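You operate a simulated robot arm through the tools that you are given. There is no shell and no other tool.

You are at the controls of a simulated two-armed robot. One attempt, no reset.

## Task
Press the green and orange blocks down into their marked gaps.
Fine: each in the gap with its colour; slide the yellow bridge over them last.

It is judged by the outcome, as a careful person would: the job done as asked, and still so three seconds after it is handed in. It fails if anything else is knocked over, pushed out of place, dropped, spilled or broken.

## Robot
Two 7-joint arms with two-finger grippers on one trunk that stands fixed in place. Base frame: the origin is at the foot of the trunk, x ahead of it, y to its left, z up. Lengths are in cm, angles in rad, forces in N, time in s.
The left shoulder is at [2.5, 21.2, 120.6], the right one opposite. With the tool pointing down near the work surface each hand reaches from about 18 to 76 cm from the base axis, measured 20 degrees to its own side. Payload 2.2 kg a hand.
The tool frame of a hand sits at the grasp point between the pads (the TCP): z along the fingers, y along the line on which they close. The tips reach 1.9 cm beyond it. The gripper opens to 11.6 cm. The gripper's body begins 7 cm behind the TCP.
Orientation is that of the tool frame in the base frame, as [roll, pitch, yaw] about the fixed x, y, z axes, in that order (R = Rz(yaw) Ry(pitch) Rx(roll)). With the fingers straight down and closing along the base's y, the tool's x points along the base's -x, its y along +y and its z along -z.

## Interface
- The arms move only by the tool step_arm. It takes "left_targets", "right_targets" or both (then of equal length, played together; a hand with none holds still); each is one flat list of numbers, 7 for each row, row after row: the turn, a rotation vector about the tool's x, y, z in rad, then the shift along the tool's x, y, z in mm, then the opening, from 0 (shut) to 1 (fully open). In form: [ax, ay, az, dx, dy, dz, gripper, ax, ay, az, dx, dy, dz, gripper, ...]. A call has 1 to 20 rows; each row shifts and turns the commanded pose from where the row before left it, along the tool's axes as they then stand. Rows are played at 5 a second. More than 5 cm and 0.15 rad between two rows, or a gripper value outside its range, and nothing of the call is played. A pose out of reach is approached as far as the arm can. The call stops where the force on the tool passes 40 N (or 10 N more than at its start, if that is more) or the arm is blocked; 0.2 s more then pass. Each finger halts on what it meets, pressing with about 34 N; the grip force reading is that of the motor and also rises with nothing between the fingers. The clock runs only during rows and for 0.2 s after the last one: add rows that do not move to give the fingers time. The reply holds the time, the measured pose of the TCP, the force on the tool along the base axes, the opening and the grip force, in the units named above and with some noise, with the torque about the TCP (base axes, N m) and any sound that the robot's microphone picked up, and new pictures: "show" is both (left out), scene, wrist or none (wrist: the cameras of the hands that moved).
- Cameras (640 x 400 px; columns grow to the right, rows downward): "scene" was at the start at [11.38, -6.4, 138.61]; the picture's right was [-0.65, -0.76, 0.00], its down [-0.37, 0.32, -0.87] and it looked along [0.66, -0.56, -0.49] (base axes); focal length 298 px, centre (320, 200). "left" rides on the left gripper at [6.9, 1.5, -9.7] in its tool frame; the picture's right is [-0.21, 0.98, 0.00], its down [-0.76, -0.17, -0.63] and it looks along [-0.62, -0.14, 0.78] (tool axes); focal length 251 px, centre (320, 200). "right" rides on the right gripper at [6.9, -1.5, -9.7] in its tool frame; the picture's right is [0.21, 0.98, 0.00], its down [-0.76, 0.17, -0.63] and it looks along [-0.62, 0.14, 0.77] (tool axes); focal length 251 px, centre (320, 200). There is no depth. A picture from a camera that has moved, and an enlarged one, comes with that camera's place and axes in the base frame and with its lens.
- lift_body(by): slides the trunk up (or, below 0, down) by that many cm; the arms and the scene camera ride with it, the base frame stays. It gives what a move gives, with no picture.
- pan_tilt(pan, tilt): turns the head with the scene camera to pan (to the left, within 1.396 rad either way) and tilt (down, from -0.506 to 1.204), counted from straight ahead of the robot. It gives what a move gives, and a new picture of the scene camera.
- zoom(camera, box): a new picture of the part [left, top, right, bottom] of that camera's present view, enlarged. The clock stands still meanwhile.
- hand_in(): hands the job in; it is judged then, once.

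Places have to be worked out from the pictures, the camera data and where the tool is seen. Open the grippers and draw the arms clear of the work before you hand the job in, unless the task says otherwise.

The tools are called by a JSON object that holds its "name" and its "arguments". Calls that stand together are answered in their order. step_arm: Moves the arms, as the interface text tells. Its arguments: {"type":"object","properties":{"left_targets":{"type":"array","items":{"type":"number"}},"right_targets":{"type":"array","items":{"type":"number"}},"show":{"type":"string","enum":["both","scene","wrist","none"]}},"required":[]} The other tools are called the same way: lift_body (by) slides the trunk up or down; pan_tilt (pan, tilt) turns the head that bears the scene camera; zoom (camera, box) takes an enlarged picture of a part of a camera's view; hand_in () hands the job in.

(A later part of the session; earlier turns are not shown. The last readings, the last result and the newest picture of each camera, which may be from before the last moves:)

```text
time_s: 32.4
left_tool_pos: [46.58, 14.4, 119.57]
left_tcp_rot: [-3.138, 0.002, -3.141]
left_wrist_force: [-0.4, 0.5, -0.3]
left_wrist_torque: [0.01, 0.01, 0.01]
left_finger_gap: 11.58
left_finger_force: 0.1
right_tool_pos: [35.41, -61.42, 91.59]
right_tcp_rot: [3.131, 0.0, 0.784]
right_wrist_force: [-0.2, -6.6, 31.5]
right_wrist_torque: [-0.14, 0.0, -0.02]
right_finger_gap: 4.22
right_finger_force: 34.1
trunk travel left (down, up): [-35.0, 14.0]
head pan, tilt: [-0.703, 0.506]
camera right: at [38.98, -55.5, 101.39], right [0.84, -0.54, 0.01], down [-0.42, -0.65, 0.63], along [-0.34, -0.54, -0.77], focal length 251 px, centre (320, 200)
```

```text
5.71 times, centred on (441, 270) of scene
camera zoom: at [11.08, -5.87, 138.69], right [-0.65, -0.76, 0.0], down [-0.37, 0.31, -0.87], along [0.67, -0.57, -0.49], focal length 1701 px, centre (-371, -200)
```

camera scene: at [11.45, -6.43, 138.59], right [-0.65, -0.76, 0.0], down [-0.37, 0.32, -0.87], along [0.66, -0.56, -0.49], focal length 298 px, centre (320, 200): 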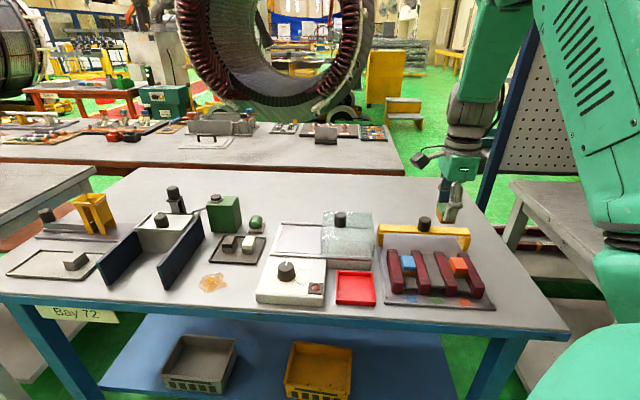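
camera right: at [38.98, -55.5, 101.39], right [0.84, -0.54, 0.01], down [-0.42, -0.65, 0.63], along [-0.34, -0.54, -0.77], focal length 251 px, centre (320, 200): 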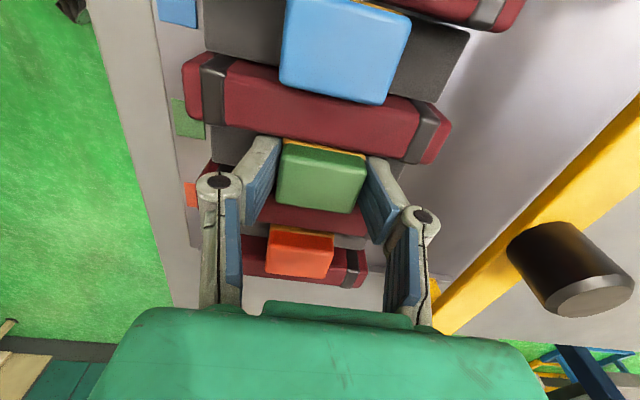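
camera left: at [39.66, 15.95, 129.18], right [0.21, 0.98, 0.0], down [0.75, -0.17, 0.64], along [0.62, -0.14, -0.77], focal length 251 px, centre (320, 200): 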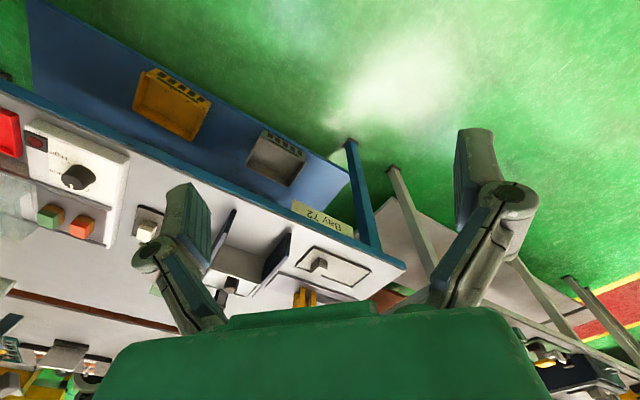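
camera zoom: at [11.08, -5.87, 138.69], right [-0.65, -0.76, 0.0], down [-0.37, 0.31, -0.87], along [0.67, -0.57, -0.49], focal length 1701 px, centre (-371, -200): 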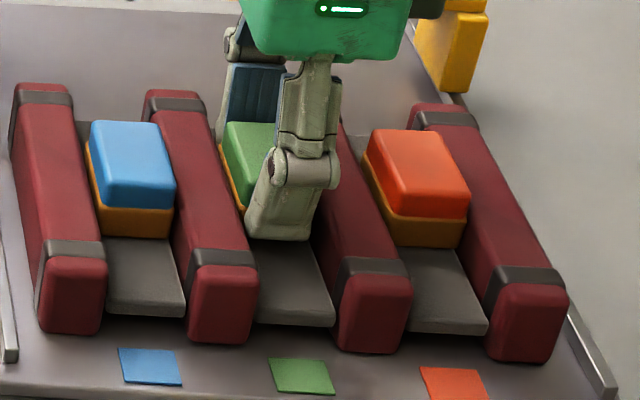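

Slab 2's front edge is now level with slabs 1 and 3, with a firm 31 N stop, so green is fully seated. I'll open the fingers along the gap and retract straight up.

{"name": "step_arm", "arguments": {"right_targets": [0, 0, 0, 0, 0, 0, 0.5, 0, 0, 0, 0, 0, 0, 0.5, 0, 0, 0, 0, 0, 0, 0.5, 0, 0, 0, 0, 0, -15, 0.5, 0, 0, 0, 0, 0, -40, 0.5, 0, 0, 0, 0, 0, -45, 0.5, 0, 0, 0, 0, 0, -45, 0.5, 0, 0, 0, 0, 0, 0, 0.5], "show": "both"}}

{"name": "zoom", "arguments": {"camera": "scene", "box": [385, 235, 497, 305]}}

{"name": "zoom", "arguments": {"camera": "scene", "box": [365, 205, 509, 295]}}

```text
time_s: 34.2
left_tool_pos: [46.78, 14.17, 119.43]
left_tcp_rot: [-3.14, 0.0, -3.141]
left_wrist_force: [0.3, -0.3, -0.4]
left_wrist_torque: [0.02, 0.02, 0.0]
left_finger_gap: 11.61
left_finger_force: 0.0
right_tool_pos: [35.4, -61.39, 105.95]
right_tcp_rot: [-3.14, -0.001, 0.785]
right_wrist_force: [0.5, 0.9, -0.7]
right_wrist_torque: [-0.01, 0.0, 0.01]
right_finger_gap: 5.83
right_finger_force: 0.0
trunk travel left (down, up): [-35.0, 14.0]
head pan, tilt: [-0.703, 0.506]
camera scene: at [11.4, -6.1, 138.61], right [-0.65, -0.76, 0.0], down [-0.37, 0.31, -0.87], along [0.66, -0.57, -0.49], focal length 298 px, centre (320, 200)
camera right: at [38.99, -55.54, 115.71], right [0.84, -0.54, 0.0], down [-0.42, -0.65, 0.63], along [-0.34, -0.53, -0.78], focal length 251 px, centre (320, 200)
```

scene: 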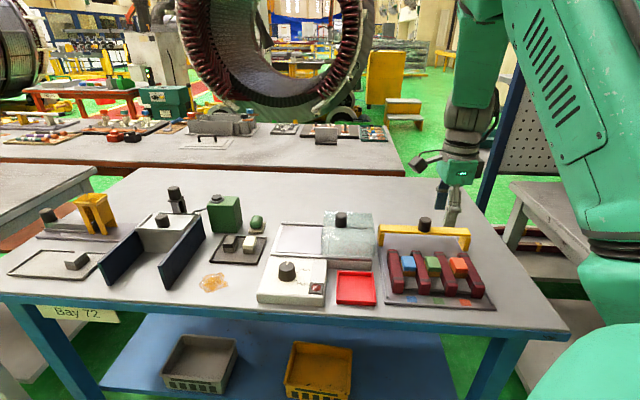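
right: 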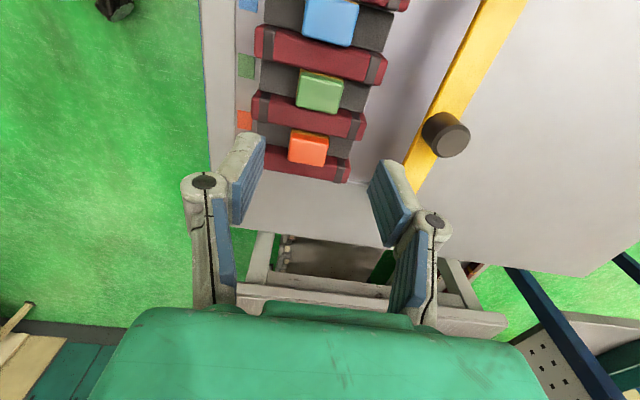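

```text
5.71 times, centred on (441, 270) of scene
camera zoom: at [11.4, -6.1, 138.61], right [-0.65, -0.76, 0.0], down [-0.37, 0.31, -0.87], along [0.66, -0.57, -0.49], focal length 1701 px, centre (-371, -200)
```

zoom: 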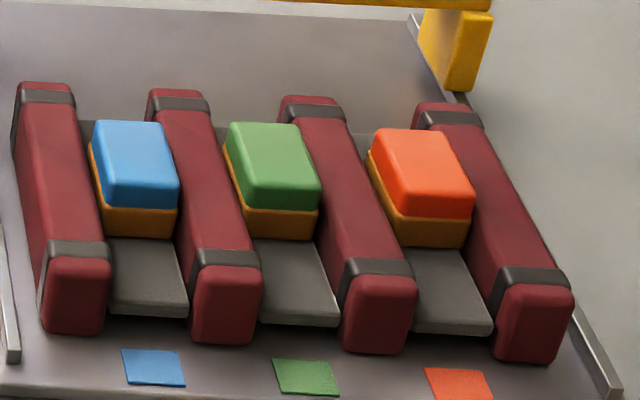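

```text
4.44 times, centred on (437, 250) of scene
camera zoom: at [11.4, -6.1, 138.61], right [-0.65, -0.76, 0.0], down [-0.37, 0.31, -0.87], along [0.66, -0.57, -0.49], focal length 1323 px, centre (-200, -22)
```

zoom: 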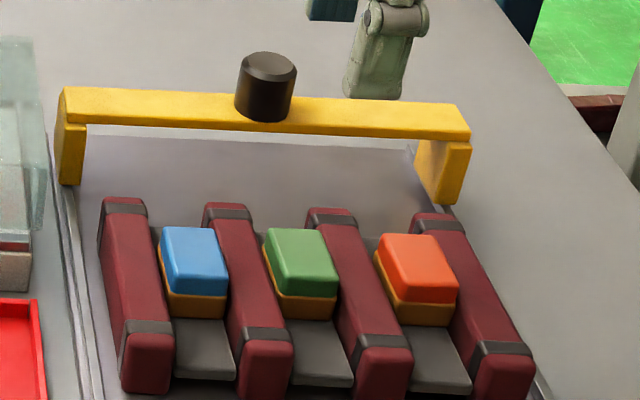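

All three blocks sit level in a row and orange and green are in their matching gaps. Next is the bridge, so I'll zoom in on its knob, beam and legs.

{"name": "zoom", "arguments": {"camera": "scene", "box": [372, 210, 436, 250]}}

{"name": "zoom", "arguments": {"camera": "scene", "box": [416, 215, 480, 255]}}

{"name": "zoom", "arguments": {"camera": "right", "box": [380, 60, 540, 200]}}

```text
10.00 times, centred on (404, 230) of scene
camera zoom: at [11.4, -6.1, 138.61], right [-0.65, -0.76, 0.0], down [-0.37, 0.31, -0.87], along [0.66, -0.57, -0.49], focal length 2976 px, centre (-520, -100)
```

zoom: 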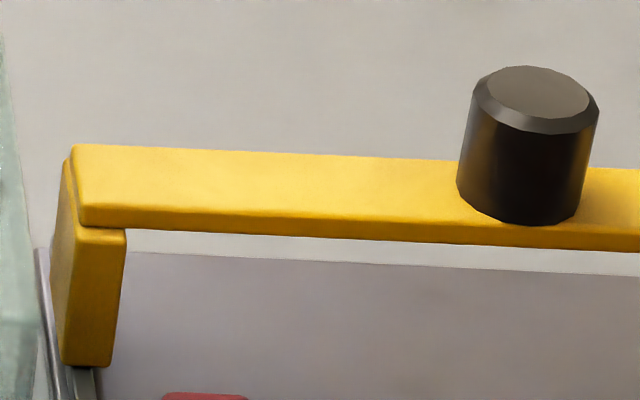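

```text
10.00 times, centred on (448, 235) of scene
camera zoom: at [11.4, -6.1, 138.61], right [-0.65, -0.76, 0.0], down [-0.37, 0.31, -0.87], along [0.66, -0.57, -0.49], focal length 2976 px, centre (-960, -150)
```

zoom: 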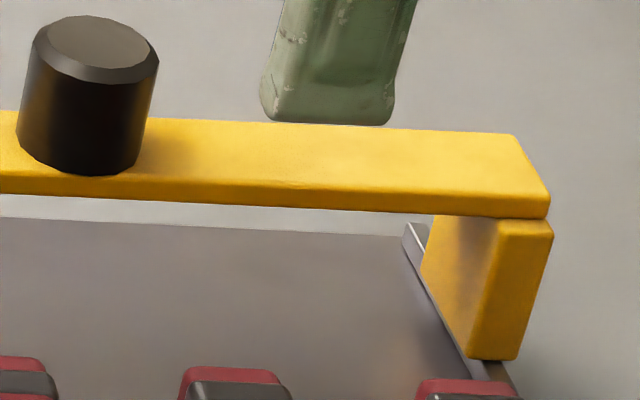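

```text
2.86 times, centred on (460, 130) of right
camera zoom: at [38.99, -55.54, 115.71], right [0.84, -0.54, 0.0], down [-0.42, -0.65, 0.63], along [-0.34, -0.53, -0.78], focal length 718 px, centre (-80, 400)
```

zoom: 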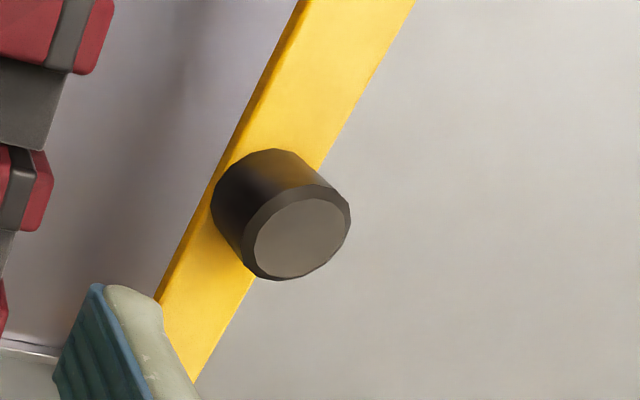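

The bridge beam's underside is about 0.75 cm above the block tops. Its knob (about 3.5 cm across, top at z≈96.3) lies roughly 11.4 cm ahead of the tool, so I'll move above it and verify.

{"name": "step_arm", "arguments": {"right_targets": [0, 0, 0, -1.3, 38, 0, 0.65, 0, 0, 0, 0, 38, 0, 0.65, 0, 0, 0, 0, 38, 0, 0.65, 0, 0, 0, 0, 0, 0, 0.65], "show": "wrist"}}

{"name": "zoom", "arguments": {"camera": "right", "box": [240, 60, 400, 160]}}

```text
time_s: 35.2
left_tool_pos: [46.59, 14.26, 119.56]
left_tcp_rot: [-3.139, 0.001, 3.14]
left_wrist_force: [0.6, 0.2, 0.2]
left_wrist_torque: [0.03, -0.02, 0.02]
left_finger_gap: 11.62
left_finger_force: 0.1
right_tool_pos: [43.52, -69.62, 105.88]
right_tcp_rot: [3.139, -0.002, 0.785]
right_wrist_force: [-0.5, 0.2, -0.7]
right_wrist_torque: [0.0, 0.01, 0.02]
right_finger_gap: 7.53
right_finger_force: 0.1
trunk travel left (down, up): [-35.0, 14.0]
head pan, tilt: [-0.703, 0.506]
camera right: at [46.99, -63.79, 115.69], right [0.84, -0.54, 0.0], down [-0.42, -0.65, 0.63], along [-0.34, -0.53, -0.78], focal length 251 px, centre (320, 200)
```

right: 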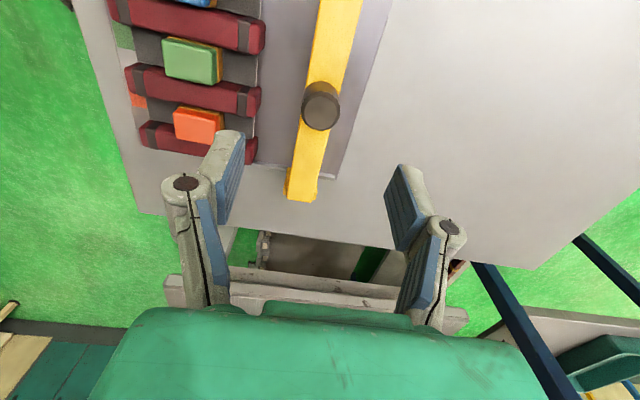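

```text
4.00 times, centred on (320, 110) of right
camera zoom: at [46.99, -63.79, 115.69], right [0.84, -0.54, 0.0], down [-0.42, -0.65, 0.63], along [-0.34, -0.53, -0.78], focal length 1006 px, centre (320, 560)
```

zoom: 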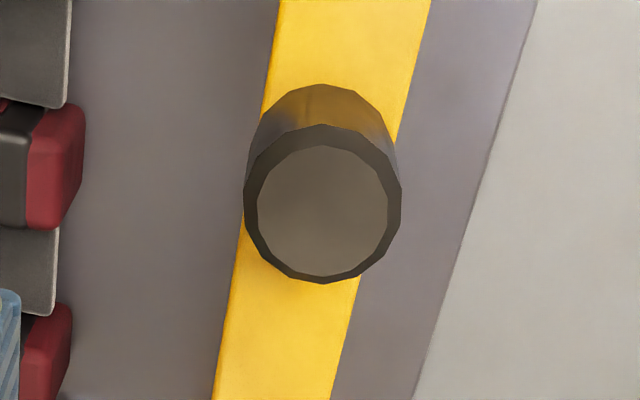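

The knob top is centred exactly under the tool at z≈96.3 with a diameter of about 3.0 cm. I'll descend 10.2 cm so the tips stop about 0.7 cm above the beam, with the pads on either side of the knob.

{"name": "step_arm", "arguments": {"right_targets": [0, 0, 0, 0, 0, 40, 0.65, 0, 0, 0, 0, 0, 35, 0.6, 0, 0, 0, 0, 0, 17, 0.55, 0, 0, 0, 0, 0, 10, 0.55, 0, 0, 0, 0, 0, 0, 0.55], "show": "both"}}

{"name": "zoom", "arguments": {"camera": "scene", "box": [384, 200, 464, 250]}}

{"name": "zoom", "arguments": {"camera": "right", "box": [200, 80, 440, 230]}}

```text
time_s: 36.4
left_tool_pos: [46.62, 14.31, 119.5]
left_tcp_rot: [-3.139, 0.001, -3.142]
left_wrist_force: [-0.5, 0.7, 0.7]
left_wrist_torque: [0.02, 0.0, 0.03]
left_finger_gap: 11.59
left_finger_force: 0.0
right_tool_pos: [43.53, -69.59, 95.63]
right_tcp_rot: [3.14, -0.004, 0.786]
right_wrist_force: [-0.6, -0.7, 0.4]
right_wrist_torque: [-0.01, 0.03, -0.02]
right_finger_gap: 6.36
right_finger_force: 0.0
trunk travel left (down, up): [-35.0, 14.0]
head pan, tilt: [-0.703, 0.506]
camera scene: at [11.43, -6.29, 138.61], right [-0.65, -0.76, 0.0], down [-0.37, 0.32, -0.87], along [0.66, -0.56, -0.49], focal length 298 px, centre (320, 200)
camera right: at [47.0, -63.73, 105.48], right [0.84, -0.54, 0.0], down [-0.42, -0.65, 0.63], along [-0.34, -0.53, -0.77], focal length 251 px, centre (320, 200)
```

scene: 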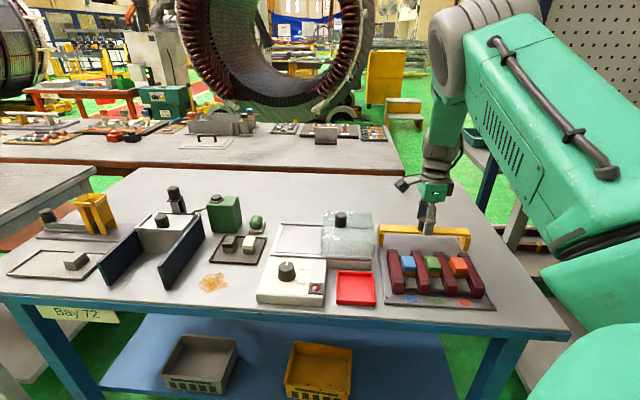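
right: 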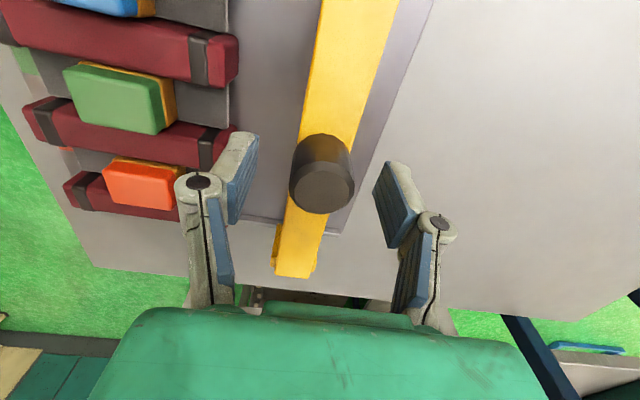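

```text
8.00 times, centred on (424, 225) of scene
camera zoom: at [11.43, -6.29, 138.61], right [-0.65, -0.76, 0.0], down [-0.37, 0.32, -0.87], along [0.66, -0.56, -0.49], focal length 2381 px, centre (-512, 0)
```

zoom: 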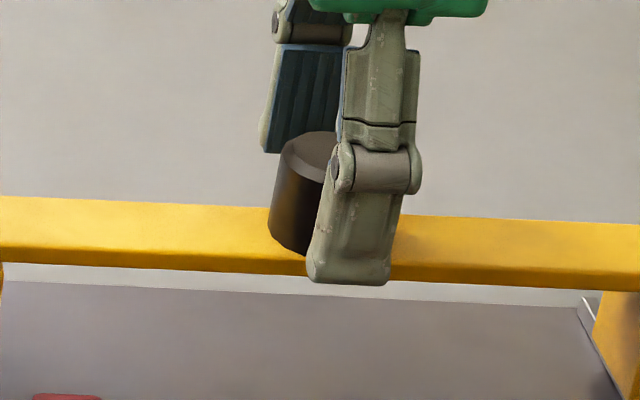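

```text
2.67 times, centred on (320, 155) of right
camera zoom: at [47.0, -63.73, 105.48], right [0.84, -0.54, 0.0], down [-0.42, -0.65, 0.63], along [-0.34, -0.53, -0.77], focal length 670 px, centre (320, 320)
```

zoom: 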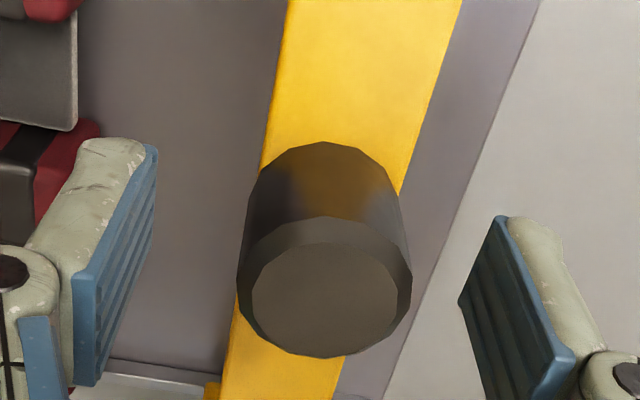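

The pads straddle the knob evenly, so I'll close on it.

{"name": "step_arm", "arguments": {"right_targets": [0, 0, 0, 0, 0, 0, 0.35, 0, 0, 0, 0, 0, 0, 0.1, 0, 0, 0, 0, 0, 0, 0.1, 0, 0, 0, 0, 0, 0, 0.1], "show": "wrist"}}

```text
time_s: 37.4
left_tool_pos: [46.7, 14.17, 119.56]
left_tcp_rot: [-3.141, 0.002, -3.14]
left_wrist_force: [0.5, -0.6, -0.5]
left_wrist_torque: [0.0, 0.0, -0.01]
left_finger_gap: 11.6
left_finger_force: 0.0
right_tool_pos: [43.47, -69.82, 95.63]
right_tcp_rot: [3.14, -0.001, 0.788]
right_wrist_force: [0.4, -2.3, -0.2]
right_wrist_torque: [0.15, -0.29, 0.04]
right_finger_gap: 3.22
right_finger_force: 45.6
trunk travel left (down, up): [-35.0, 14.0]
head pan, tilt: [-0.703, 0.506]
camera right: at [46.98, -63.85, 105.4], right [0.84, -0.54, 0.0], down [-0.42, -0.65, 0.63], along [-0.34, -0.53, -0.78], focal length 251 px, centre (320, 200)
```

right: 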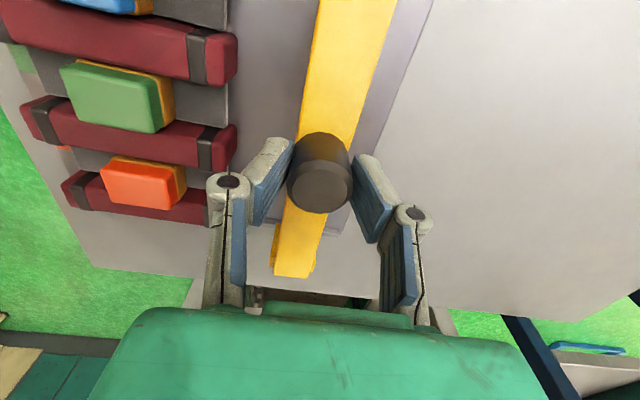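

The knob is gripped at 3.2 cm. I'll start the slide with 15 mm toward the blocks along the rails and check the forces.

{"name": "step_arm", "arguments": {"right_targets": [0, 0, 0, 0, -5, 0, 0.1, 0, 0, 0, 0, -5, 0, 0.1, 0, 0, 0, 0, -5, 0, 0.1], "show": "wrist"}}

{"name": "zoom", "arguments": {"camera": "scene", "box": [365, 205, 509, 295]}}

```text
time_s: 38.2
left_tool_pos: [46.73, 14.26, 119.45]
left_tcp_rot: [-3.14, 0.003, 3.14]
left_wrist_force: [0.2, -1.0, 0.6]
left_wrist_torque: [-0.01, 0.02, -0.01]
left_finger_gap: 11.6
left_finger_force: 0.0
right_tool_pos: [42.33, -68.59, 95.61]
right_tcp_rot: [3.14, -0.002, 0.784]
right_wrist_force: [-0.5, -1.3, 0.0]
right_wrist_torque: [0.03, 0.03, -0.08]
right_finger_gap: 3.2
right_finger_force: 45.3
trunk travel left (down, up): [-35.0, 14.0]
head pan, tilt: [-0.703, 0.506]
camera right: at [45.87, -62.73, 105.4], right [0.84, -0.54, 0.0], down [-0.42, -0.65, 0.63], along [-0.34, -0.53, -0.78], focal length 251 px, centre (320, 200)
```

right: 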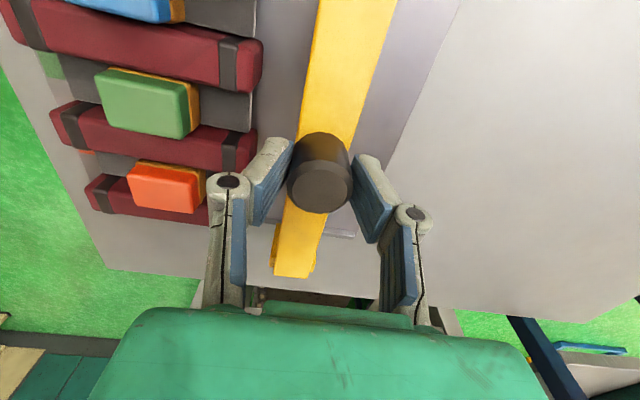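

```text
4.44 times, centred on (437, 250) of scene
camera zoom: at [11.43, -6.49, 138.6], right [-0.65, -0.76, 0.0], down [-0.37, 0.32, -0.87], along [0.66, -0.56, -0.49], focal length 1323 px, centre (-200, -22)
```

zoom: 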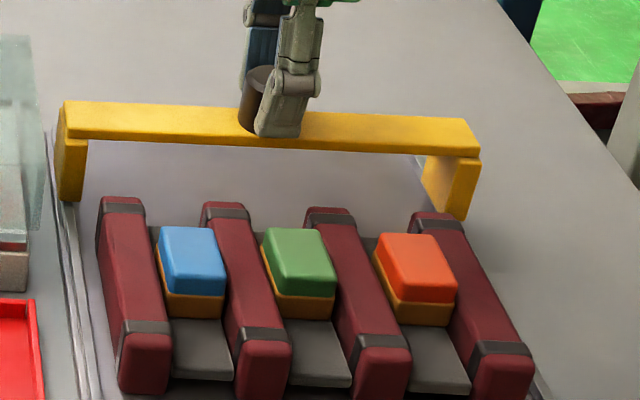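

The bridge slides freely with almost no force and stays straight on its rails. I'll move another 5 cm, stopping just short of the blocks to check the height clearance.

{"name": "step_arm", "arguments": {"right_targets": [0, 0, 0, 0, -10, 0, 0.1, 0, 0, 0, 0, -10, 0, 0.1, 0, 0, 0, 0, -10, 0, 0.1, 0, 0, 0, 0, -10, 0, 0.1, 0, 0, 0, 0, -10, 0, 0.1], "show": "wrist"}}

{"name": "zoom", "arguments": {"camera": "scene", "box": [365, 205, 509, 295]}}

{"name": "zoom", "arguments": {"camera": "right", "box": [120, 0, 440, 200]}}

```text
time_s: 39.4
left_tool_pos: [46.68, 14.17, 119.47]
left_tcp_rot: [3.141, 0.003, 3.142]
left_wrist_force: [-0.5, 1.2, 0.0]
left_wrist_torque: [0.02, 0.01, 0.0]
left_finger_gap: 11.61
left_finger_force: 0.0
right_tool_pos: [38.87, -65.16, 95.54]
right_tcp_rot: [3.141, -0.003, 0.785]
right_wrist_force: [-0.8, -1.2, -5.6]
right_wrist_torque: [-0.2, 0.33, 0.05]
right_finger_gap: 3.2
right_finger_force: 44.9
trunk travel left (down, up): [-35.0, 14.0]
head pan, tilt: [-0.703, 0.506]
camera right: at [42.34, -59.21, 105.4], right [0.84, -0.54, 0.0], down [-0.42, -0.65, 0.63], along [-0.34, -0.53, -0.78], focal length 251 px, centre (320, 200)
```

right: 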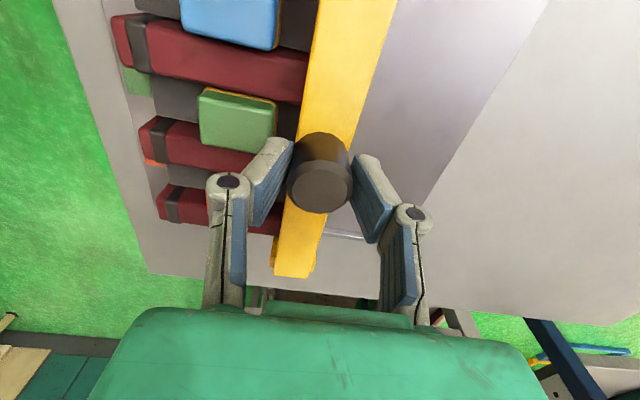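

```text
4.44 times, centred on (437, 250) of scene
camera zoom: at [11.46, -6.53, 138.59], right [-0.65, -0.76, 0.0], down [-0.37, 0.32, -0.87], along [0.66, -0.56, -0.49], focal length 1323 px, centre (-200, -22)
```

zoom: 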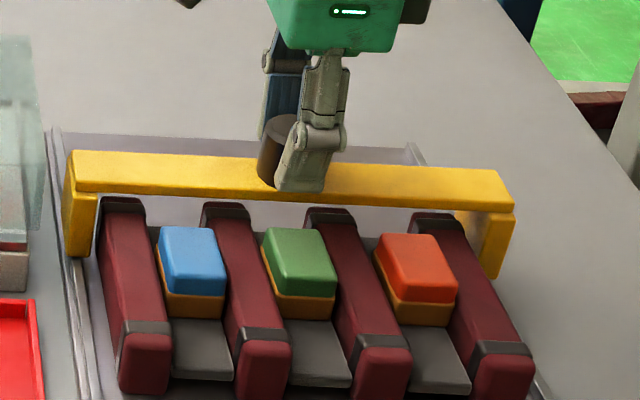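

```text
2.00 times, centred on (280, 100) of right
camera zoom: at [42.34, -59.21, 105.4], right [0.84, -0.54, 0.0], down [-0.42, -0.65, 0.63], along [-0.34, -0.53, -0.78], focal length 503 px, centre (400, 400)
```

zoom: 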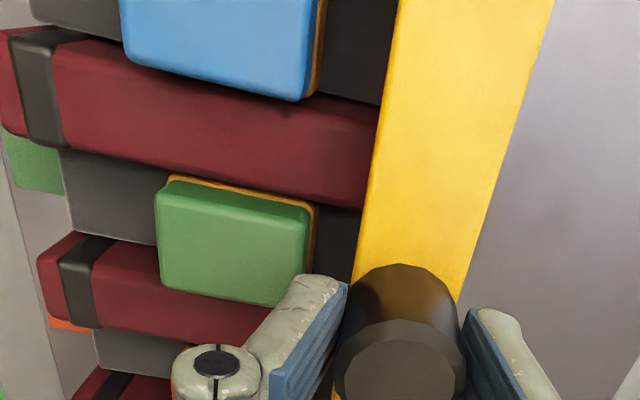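

The bridge's front is just behind the blocks. The tool shows −5.6 N vertically, meaning the hand is taking some of the bridge's weight, so I'll lower 1 mm and re-read before going on.

{"name": "step_arm", "arguments": {"right_targets": [0, 0, 0, 0, 0, 1, 0.1, 0, 0, 0, 0, 0, 0, 0.1], "show": "none"}}

{"name": "zoom", "arguments": {"camera": "scene", "box": [372, 232, 420, 262]}}

{"name": "zoom", "arguments": {"camera": "scene", "box": [440, 235, 504, 275]}}

```text
time_s: 40.0
left_tool_pos: [46.6, 14.21, 119.55]
left_tcp_rot: [-3.139, 0.001, -3.14]
left_wrist_force: [0.8, 0.4, 0.2]
left_wrist_torque: [0.0, 0.05, 0.0]
left_finger_gap: 11.57
left_finger_force: 0.0
right_tool_pos: [38.77, -65.03, 95.72]
right_tcp_rot: [3.137, -0.001, 0.786]
right_wrist_force: [-2.4, -0.5, 2.8]
right_wrist_torque: [0.35, 0.22, 0.04]
right_finger_gap: 3.21
right_finger_force: 45.1
trunk travel left (down, up): [-35.0, 14.0]
head pan, tilt: [-0.703, 0.506]
```

```text
13.33 times, centred on (396, 247) of scene
camera zoom: at [11.33, -6.41, 138.62], right [-0.65, -0.76, 0.0], down [-0.37, 0.32, -0.87], along [0.66, -0.56, -0.49], focal length 3968 px, centre (-693, -427)
```

zoom: 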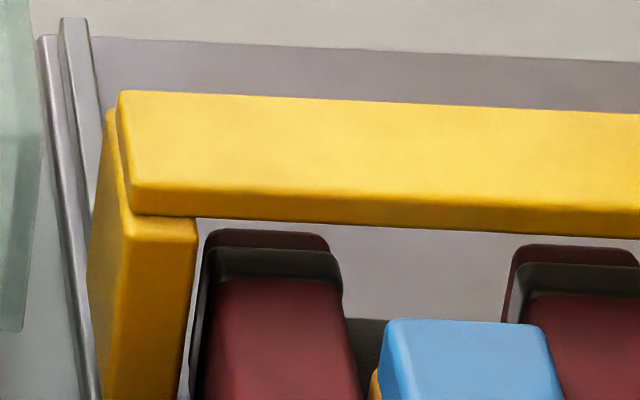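

```text
10.00 times, centred on (472, 255) of scene
camera zoom: at [11.33, -6.41, 138.62], right [-0.65, -0.76, 0.0], down [-0.37, 0.32, -0.87], along [0.66, -0.56, -0.49], focal length 2976 px, centre (-1200, -350)
```

zoom: 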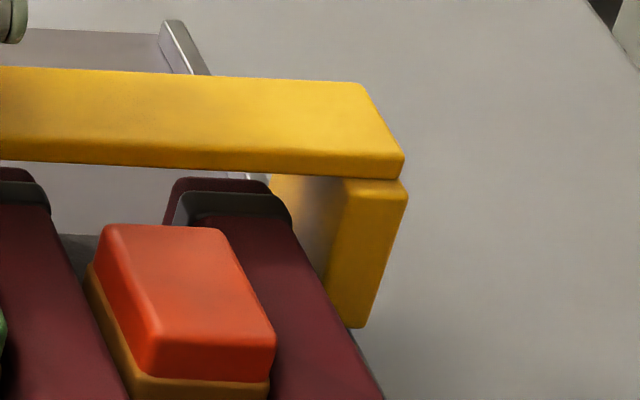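

The bridge rests on its rails again with a slight 3 N downward load. I'll continue 20 mm so the beam starts to pass over the blocks, watching for any horizontal resistance.

{"name": "step_arm", "arguments": {"right_targets": [0, 0, 0, 0, -5, -0.3, 0.1, 0, 0, 0, 0, -5, 0, 0.1, 0, 0, 0, 0, -5, 0, 0.1, 0, 0, 0, 0, -5, 0, 0.1], "show": "none"}}

{"name": "zoom", "arguments": {"camera": "scene", "box": [365, 205, 509, 295]}}

```text
time_s: 41.0
left_tool_pos: [46.6, 14.11, 119.53]
left_tcp_rot: [-3.14, 0.002, -3.141]
left_wrist_force: [0.4, 0.4, -0.6]
left_wrist_torque: [0.01, 0.01, -0.02]
left_finger_gap: 11.61
left_finger_force: 0.1
right_tool_pos: [37.45, -63.76, 95.58]
right_tcp_rot: [3.139, -0.001, 0.787]
right_wrist_force: [-2.3, -4.3, 4.4]
right_wrist_torque: [-0.14, -0.29, -0.19]
right_finger_gap: 3.19
right_finger_force: 45.4
trunk travel left (down, up): [-35.0, 14.0]
head pan, tilt: [-0.703, 0.506]
```

```text
4.44 times, centred on (437, 250) of scene
camera zoom: at [11.3, -6.41, 138.62], right [-0.65, -0.76, 0.0], down [-0.37, 0.32, -0.87], along [0.67, -0.56, -0.49], focal length 1323 px, centre (-200, -22)
```

zoom: 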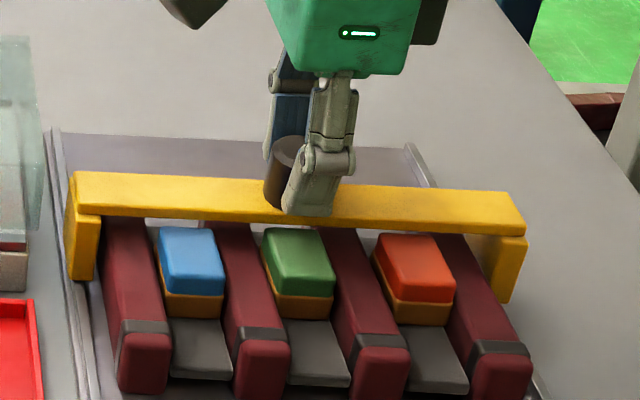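

No forward resistance, just a −4.7 N side load from the rails, so I'll ease 0.5 mm toward −x while continuing 15 mm over the blocks.

{"name": "step_arm", "arguments": {"right_targets": [0, 0, 0, -0.6, -5, -0.3, 0.1, 0, 0, 0, 0, -5, 0, 0.1, 0, 0, 0, 0, -5, 0, 0.1], "show": "wrist"}}

{"name": "zoom", "arguments": {"camera": "scene", "box": [365, 205, 509, 295]}}

{"name": "zoom", "arguments": {"camera": "right", "box": [120, 0, 440, 200]}}

```text
time_s: 41.8
left_tool_pos: [46.58, 14.3, 119.53]
left_tcp_rot: [-3.141, 0.001, 3.14]
left_wrist_force: [0.5, 0.7, -0.4]
left_wrist_torque: [0.0, 0.03, 0.02]
left_finger_gap: 11.59
left_finger_force: 0.2
right_tool_pos: [36.31, -62.64, 95.42]
right_tcp_rot: [3.14, -0.001, 0.786]
right_wrist_force: [-2.5, -1.9, 3.4]
right_wrist_torque: [-0.32, 0.16, 0.05]
right_finger_gap: 3.2
right_finger_force: 44.8
trunk travel left (down, up): [-35.0, 14.0]
head pan, tilt: [-0.703, 0.506]
camera right: at [39.85, -56.72, 105.4], right [0.84, -0.54, 0.0], down [-0.42, -0.65, 0.63], along [-0.34, -0.53, -0.78], focal length 251 px, centre (320, 200)
```

right: 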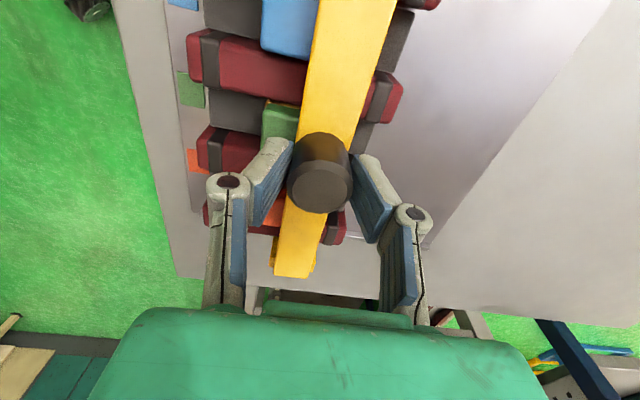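

```text
4.44 times, centred on (437, 250) of scene
camera zoom: at [11.34, -6.39, 138.61], right [-0.65, -0.76, 0.0], down [-0.37, 0.32, -0.87], along [0.66, -0.56, -0.49], focal length 1323 px, centre (-200, -22)
```

zoom: 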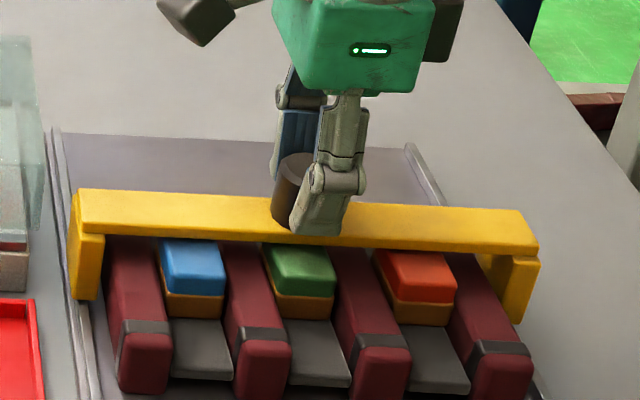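

```text
2.00 times, centred on (280, 100) of right
camera zoom: at [39.85, -56.72, 105.4], right [0.84, -0.54, 0.0], down [-0.42, -0.65, 0.63], along [-0.34, -0.53, -0.78], focal length 503 px, centre (400, 400)
```

zoom: 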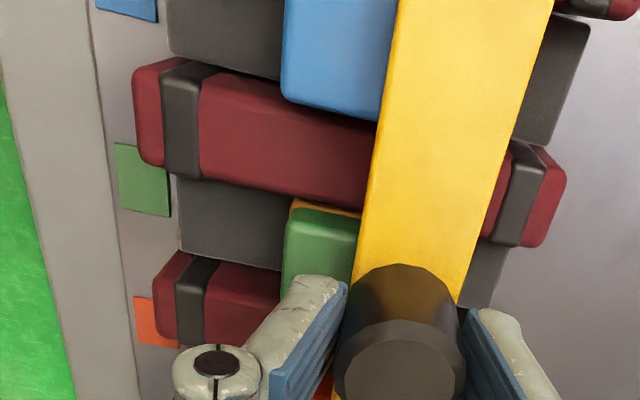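

The beam passes cleanly over the blocks with no resistance. I'll slide the last 14 mm so it is centred over the row.

{"name": "step_arm", "arguments": {"right_targets": [0, 0, 0, -0.4, -5, -0.2, 0.1, 0, 0, 0, 0, -5, 0, 0.1, 0, 0, 0, 0, -4, 0, 0.1, 0, 0, 0, 0, 0, 0, 0.1], "show": "both"}}

{"name": "zoom", "arguments": {"camera": "scene", "box": [365, 205, 509, 295]}}

{"name": "zoom", "arguments": {"camera": "right", "box": [120, 0, 440, 200]}}

```text
time_s: 42.8
left_tool_pos: [46.65, 14.28, 119.53]
left_tcp_rot: [-3.139, 0.002, -3.142]
left_wrist_force: [-0.5, 0.1, 0.9]
left_wrist_torque: [0.0, 0.01, -0.03]
left_finger_gap: 11.61
left_finger_force: 0.2
right_tool_pos: [35.29, -61.59, 95.61]
right_tcp_rot: [3.14, -0.002, 0.785]
right_wrist_force: [0.3, 0.8, 1.6]
right_wrist_torque: [0.03, -0.13, 0.15]
right_finger_gap: 3.2
right_finger_force: 44.9
trunk travel left (down, up): [-35.0, 14.0]
head pan, tilt: [-0.703, 0.506]
camera scene: at [11.39, -6.29, 138.61], right [-0.65, -0.76, 0.0], down [-0.37, 0.32, -0.87], along [0.66, -0.56, -0.49], focal length 298 px, centre (320, 200)
camera right: at [38.84, -55.72, 105.4], right [0.84, -0.54, 0.0], down [-0.42, -0.65, 0.63], along [-0.34, -0.53, -0.78], focal length 251 px, centre (320, 200)
```

scene: 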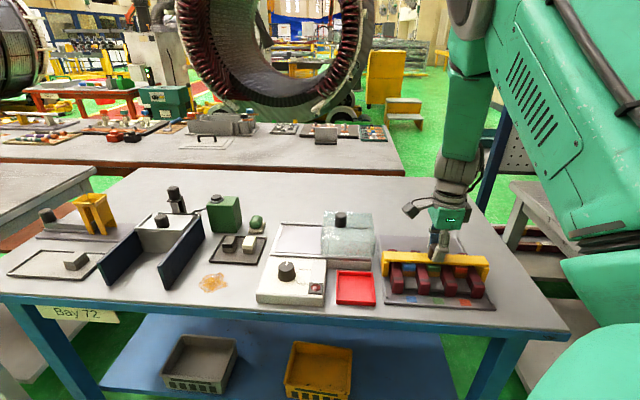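
right: 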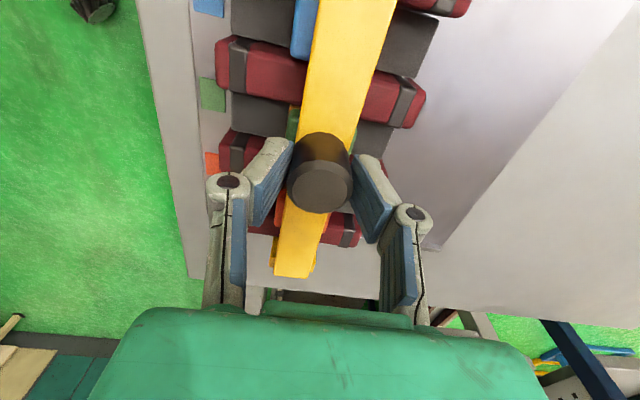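

```text
4.44 times, centred on (437, 250) of scene
camera zoom: at [11.39, -6.29, 138.61], right [-0.65, -0.76, 0.0], down [-0.37, 0.32, -0.87], along [0.66, -0.56, -0.49], focal length 1323 px, centre (-200, -22)
```

zoom: 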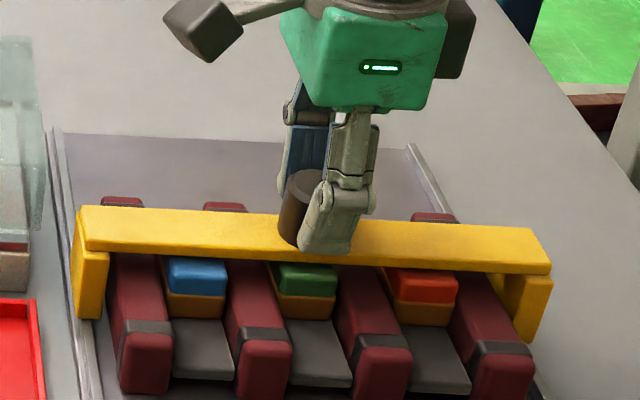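

```text
2.00 times, centred on (280, 100) of right
camera zoom: at [38.84, -55.72, 105.4], right [0.84, -0.54, 0.0], down [-0.42, -0.65, 0.63], along [-0.34, -0.53, -0.78], focal length 503 px, centre (400, 400)
```

zoom: 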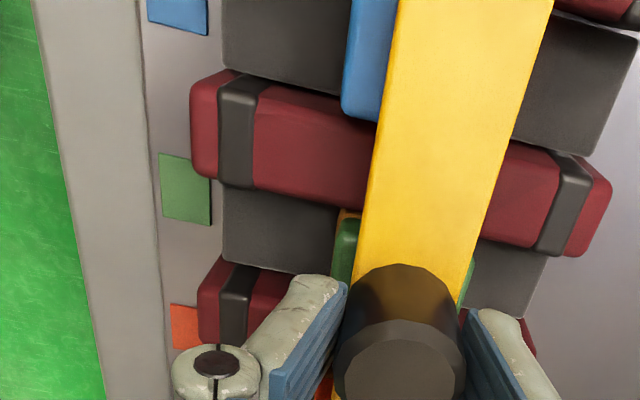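

The bridge is centred over all three blocks, with green showing slightly on both sides, and the forces are near zero. I'll open the fingers and rise straight up off the knob.

{"name": "step_arm", "arguments": {"right_targets": [0, 0, 0, 0, 0, 0, 0.3, 0, 0, 0, 0, 0, 0, 0.5, 0, 0, 0, 0, 0, 0, 0.55, 0, 0, 0, 0, 0, -20, 0.55, 0, 0, 0, 0, 0, -40, 0.55, 0, 0, 0, 0, 0, -45, 0.55, 0, 0, 0, 0, 0, -45, 0.55, 0, 0, 0, 0, 0, 0, 0.55], "show": "both"}}

{"name": "zoom", "arguments": {"camera": "scene", "box": [365, 225, 509, 315]}}

{"name": "zoom", "arguments": {"camera": "right", "box": [180, 0, 440, 162]}}

```text
time_s: 44.6
left_tool_pos: [46.65, 14.15, 119.4]
left_tcp_rot: [3.14, 0.002, -3.141]
left_wrist_force: [0.6, 0.5, -0.4]
left_wrist_torque: [0.01, -0.02, -0.01]
left_finger_gap: 11.57
left_finger_force: 0.1
right_tool_pos: [35.33, -61.74, 110.51]
right_tcp_rot: [3.14, -0.001, 0.785]
right_wrist_force: [-0.3, 0.0, -0.6]
right_wrist_torque: [-0.01, 0.01, 0.03]
right_finger_gap: 6.38
right_finger_force: 0.2
trunk travel left (down, up): [-35.0, 14.0]
head pan, tilt: [-0.703, 0.506]
camera scene: at [11.41, -6.28, 138.61], right [-0.65, -0.76, 0.0], down [-0.37, 0.32, -0.87], along [0.66, -0.57, -0.49], focal length 298 px, centre (320, 200)
camera right: at [38.9, -55.9, 120.33], right [0.84, -0.54, 0.0], down [-0.42, -0.65, 0.63], along [-0.34, -0.53, -0.78], focal length 251 px, centre (320, 200)
```

scene: 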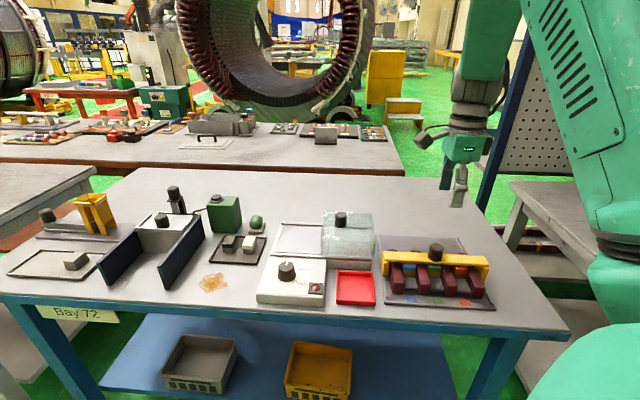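
right: 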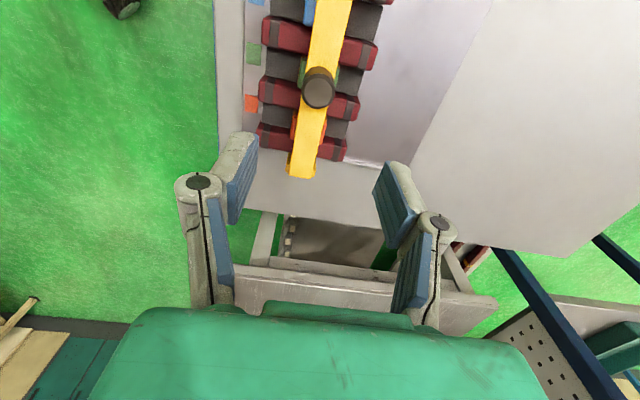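

```text
4.44 times, centred on (437, 270) of scene
camera zoom: at [11.41, -6.28, 138.61], right [-0.65, -0.76, 0.0], down [-0.37, 0.32, -0.87], along [0.66, -0.57, -0.49], focal length 1323 px, centre (-200, -111)
```

zoom: 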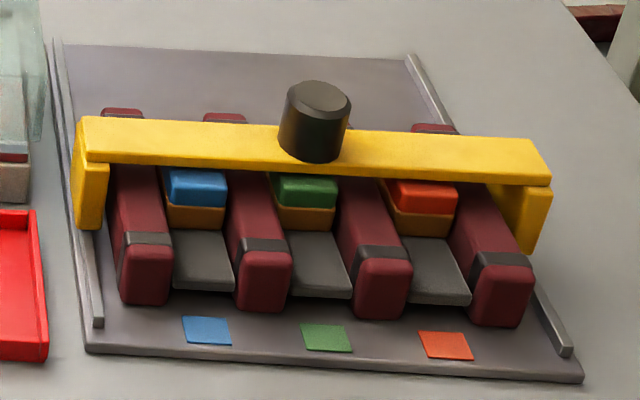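

```text
2.46 times, centred on (310, 81) of right
camera zoom: at [38.9, -55.9, 120.33], right [0.84, -0.54, 0.0], down [-0.42, -0.65, 0.63], along [-0.34, -0.53, -0.78], focal length 619 px, centre (345, 493)
```

zoom: 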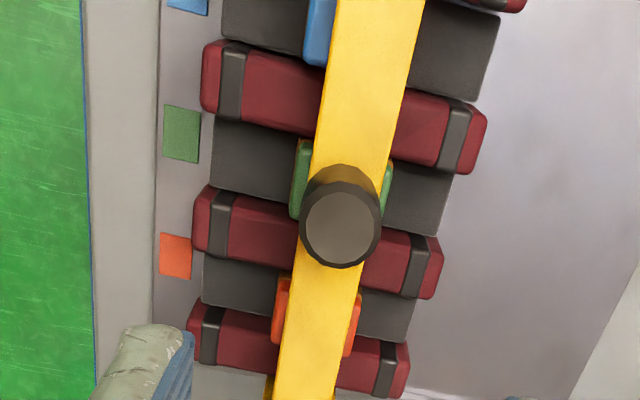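

All three blocks are under the bridge and everything is standing free. I'll back the right hand away from the work toward the robot and upward, with the gripper fully open.

{"name": "step_arm", "arguments": {"right_targets": [0, 0, 0, 0, -40, -20, 0.7, 0, 0, 0, 0, -40, -20, 0.8, 0, 0, 0, 0, -40, -20, 0.9, 0, 0, 0, 0, -40, -10, 1, 0, 0, 0, 0, -40, 0, 1, 0, 0, 0, 0, 0, 0, 1, 0, 0, 0, 0, 0, 0, 1], "show": "both"}}

{"name": "zoom", "arguments": {"camera": "scene", "box": [365, 225, 509, 315]}}

{"name": "zoom", "arguments": {"camera": "scene", "box": [200, 190, 392, 310]}}

```text
time_s: 46.2
left_tool_pos: [46.68, 14.52, 119.53]
left_tcp_rot: [-3.139, 0.002, -3.141]
left_wrist_force: [0.1, 0.8, -0.1]
left_wrist_torque: [0.0, 0.0, -0.03]
left_finger_gap: 11.57
left_finger_force: 0.1
right_tool_pos: [20.99, -47.21, 117.58]
right_tcp_rot: [3.14, -0.003, 0.786]
right_wrist_force: [0.3, -0.3, -0.4]
right_wrist_torque: [0.03, 0.0, -0.01]
right_finger_gap: 11.59
right_finger_force: 0.0
trunk travel left (down, up): [-35.0, 14.0]
head pan, tilt: [-0.703, 0.506]
camera scene: at [11.47, -6.07, 140.22], right [-0.65, -0.76, 0.0], down [-0.25, 0.21, -0.94], along [0.72, -0.61, -0.33], focal length 298 px, centre (320, 200)
camera right: at [24.57, -41.39, 127.31], right [0.84, -0.54, 0.0], down [-0.42, -0.65, 0.63], along [-0.34, -0.53, -0.78], focal length 251 px, centre (320, 200)
```

scene: 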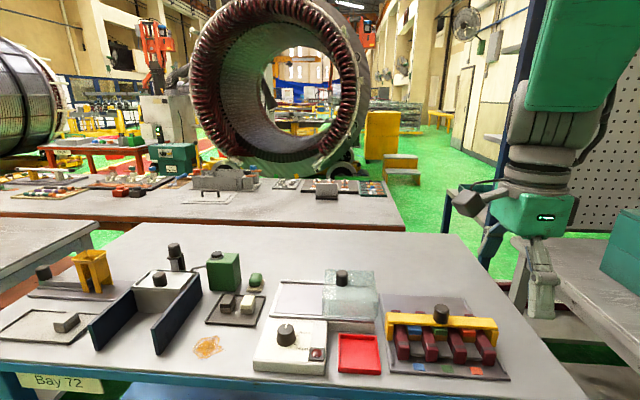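
right: 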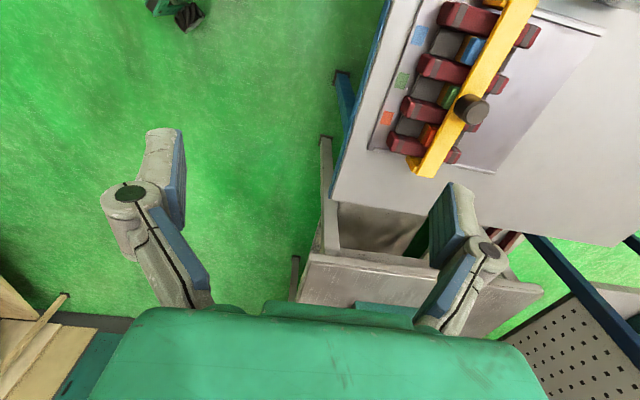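

```text
4.44 times, centred on (437, 270) of scene
camera zoom: at [11.47, -6.07, 140.22], right [-0.65, -0.76, 0.0], down [-0.25, 0.21, -0.94], along [0.72, -0.61, -0.33], focal length 1323 px, centre (-200, -111)
```

zoom: 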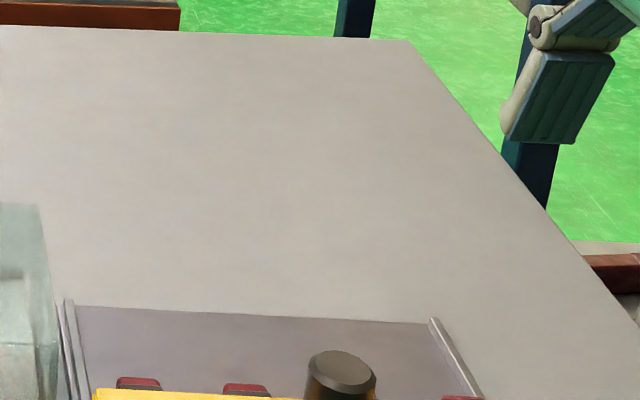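

```text
3.33 times, centred on (296, 250) of scene
camera zoom: at [11.47, -6.07, 140.22], right [-0.65, -0.76, 0.0], down [-0.25, 0.21, -0.94], along [0.72, -0.61, -0.33], focal length 992 px, centre (400, 33)
```

zoom: 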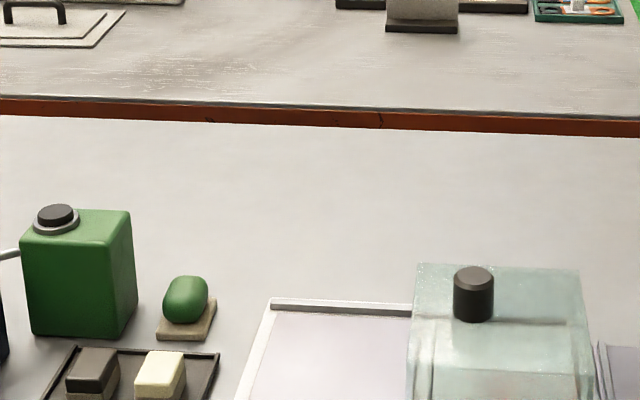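

The scene camera's view has tipped up though the head command is unchanged, so my arm's elbow has probably pushed the head while retracting. I'll reverse the last part of that move and check that the camera returns.

{"name": "step_arm", "arguments": {"right_targets": [0, 0, 0, 0, 40, 0, 1, 0, 0, 0, 0, 40, 10, 1, 0, 0, 0, 0, 0, 0, 1, 0, 0, 0, 0, 0, 0, 1], "show": "scene"}}

```text
time_s: 47.2
left_tool_pos: [46.71, 14.74, 119.39]
left_tcp_rot: [-3.135, 0.003, 3.141]
left_wrist_force: [0.1, 0.5, -0.3]
left_wrist_torque: [-0.02, 0.01, 0.0]
left_finger_gap: 11.61
left_finger_force: 0.0
right_tool_pos: [26.62, -52.72, 116.68]
right_tcp_rot: [3.137, 0.001, 0.785]
right_wrist_force: [0.6, -0.7, 1.2]
right_wrist_torque: [0.06, 0.0, 0.01]
right_finger_gap: 11.6
right_finger_force: 0.1
trunk travel left (down, up): [-35.0, 14.0]
head pan, tilt: [-0.703, 0.506]
camera scene: at [11.28, -5.81, 138.64], right [-0.65, -0.76, 0.0], down [-0.37, 0.31, -0.87], along [0.67, -0.57, -0.49], focal length 298 px, centre (320, 200)
```

scene: 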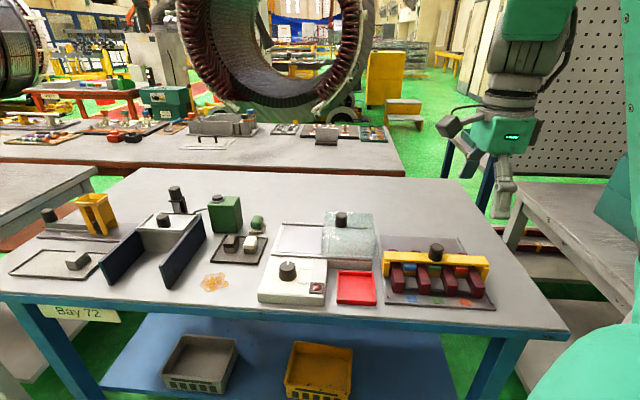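

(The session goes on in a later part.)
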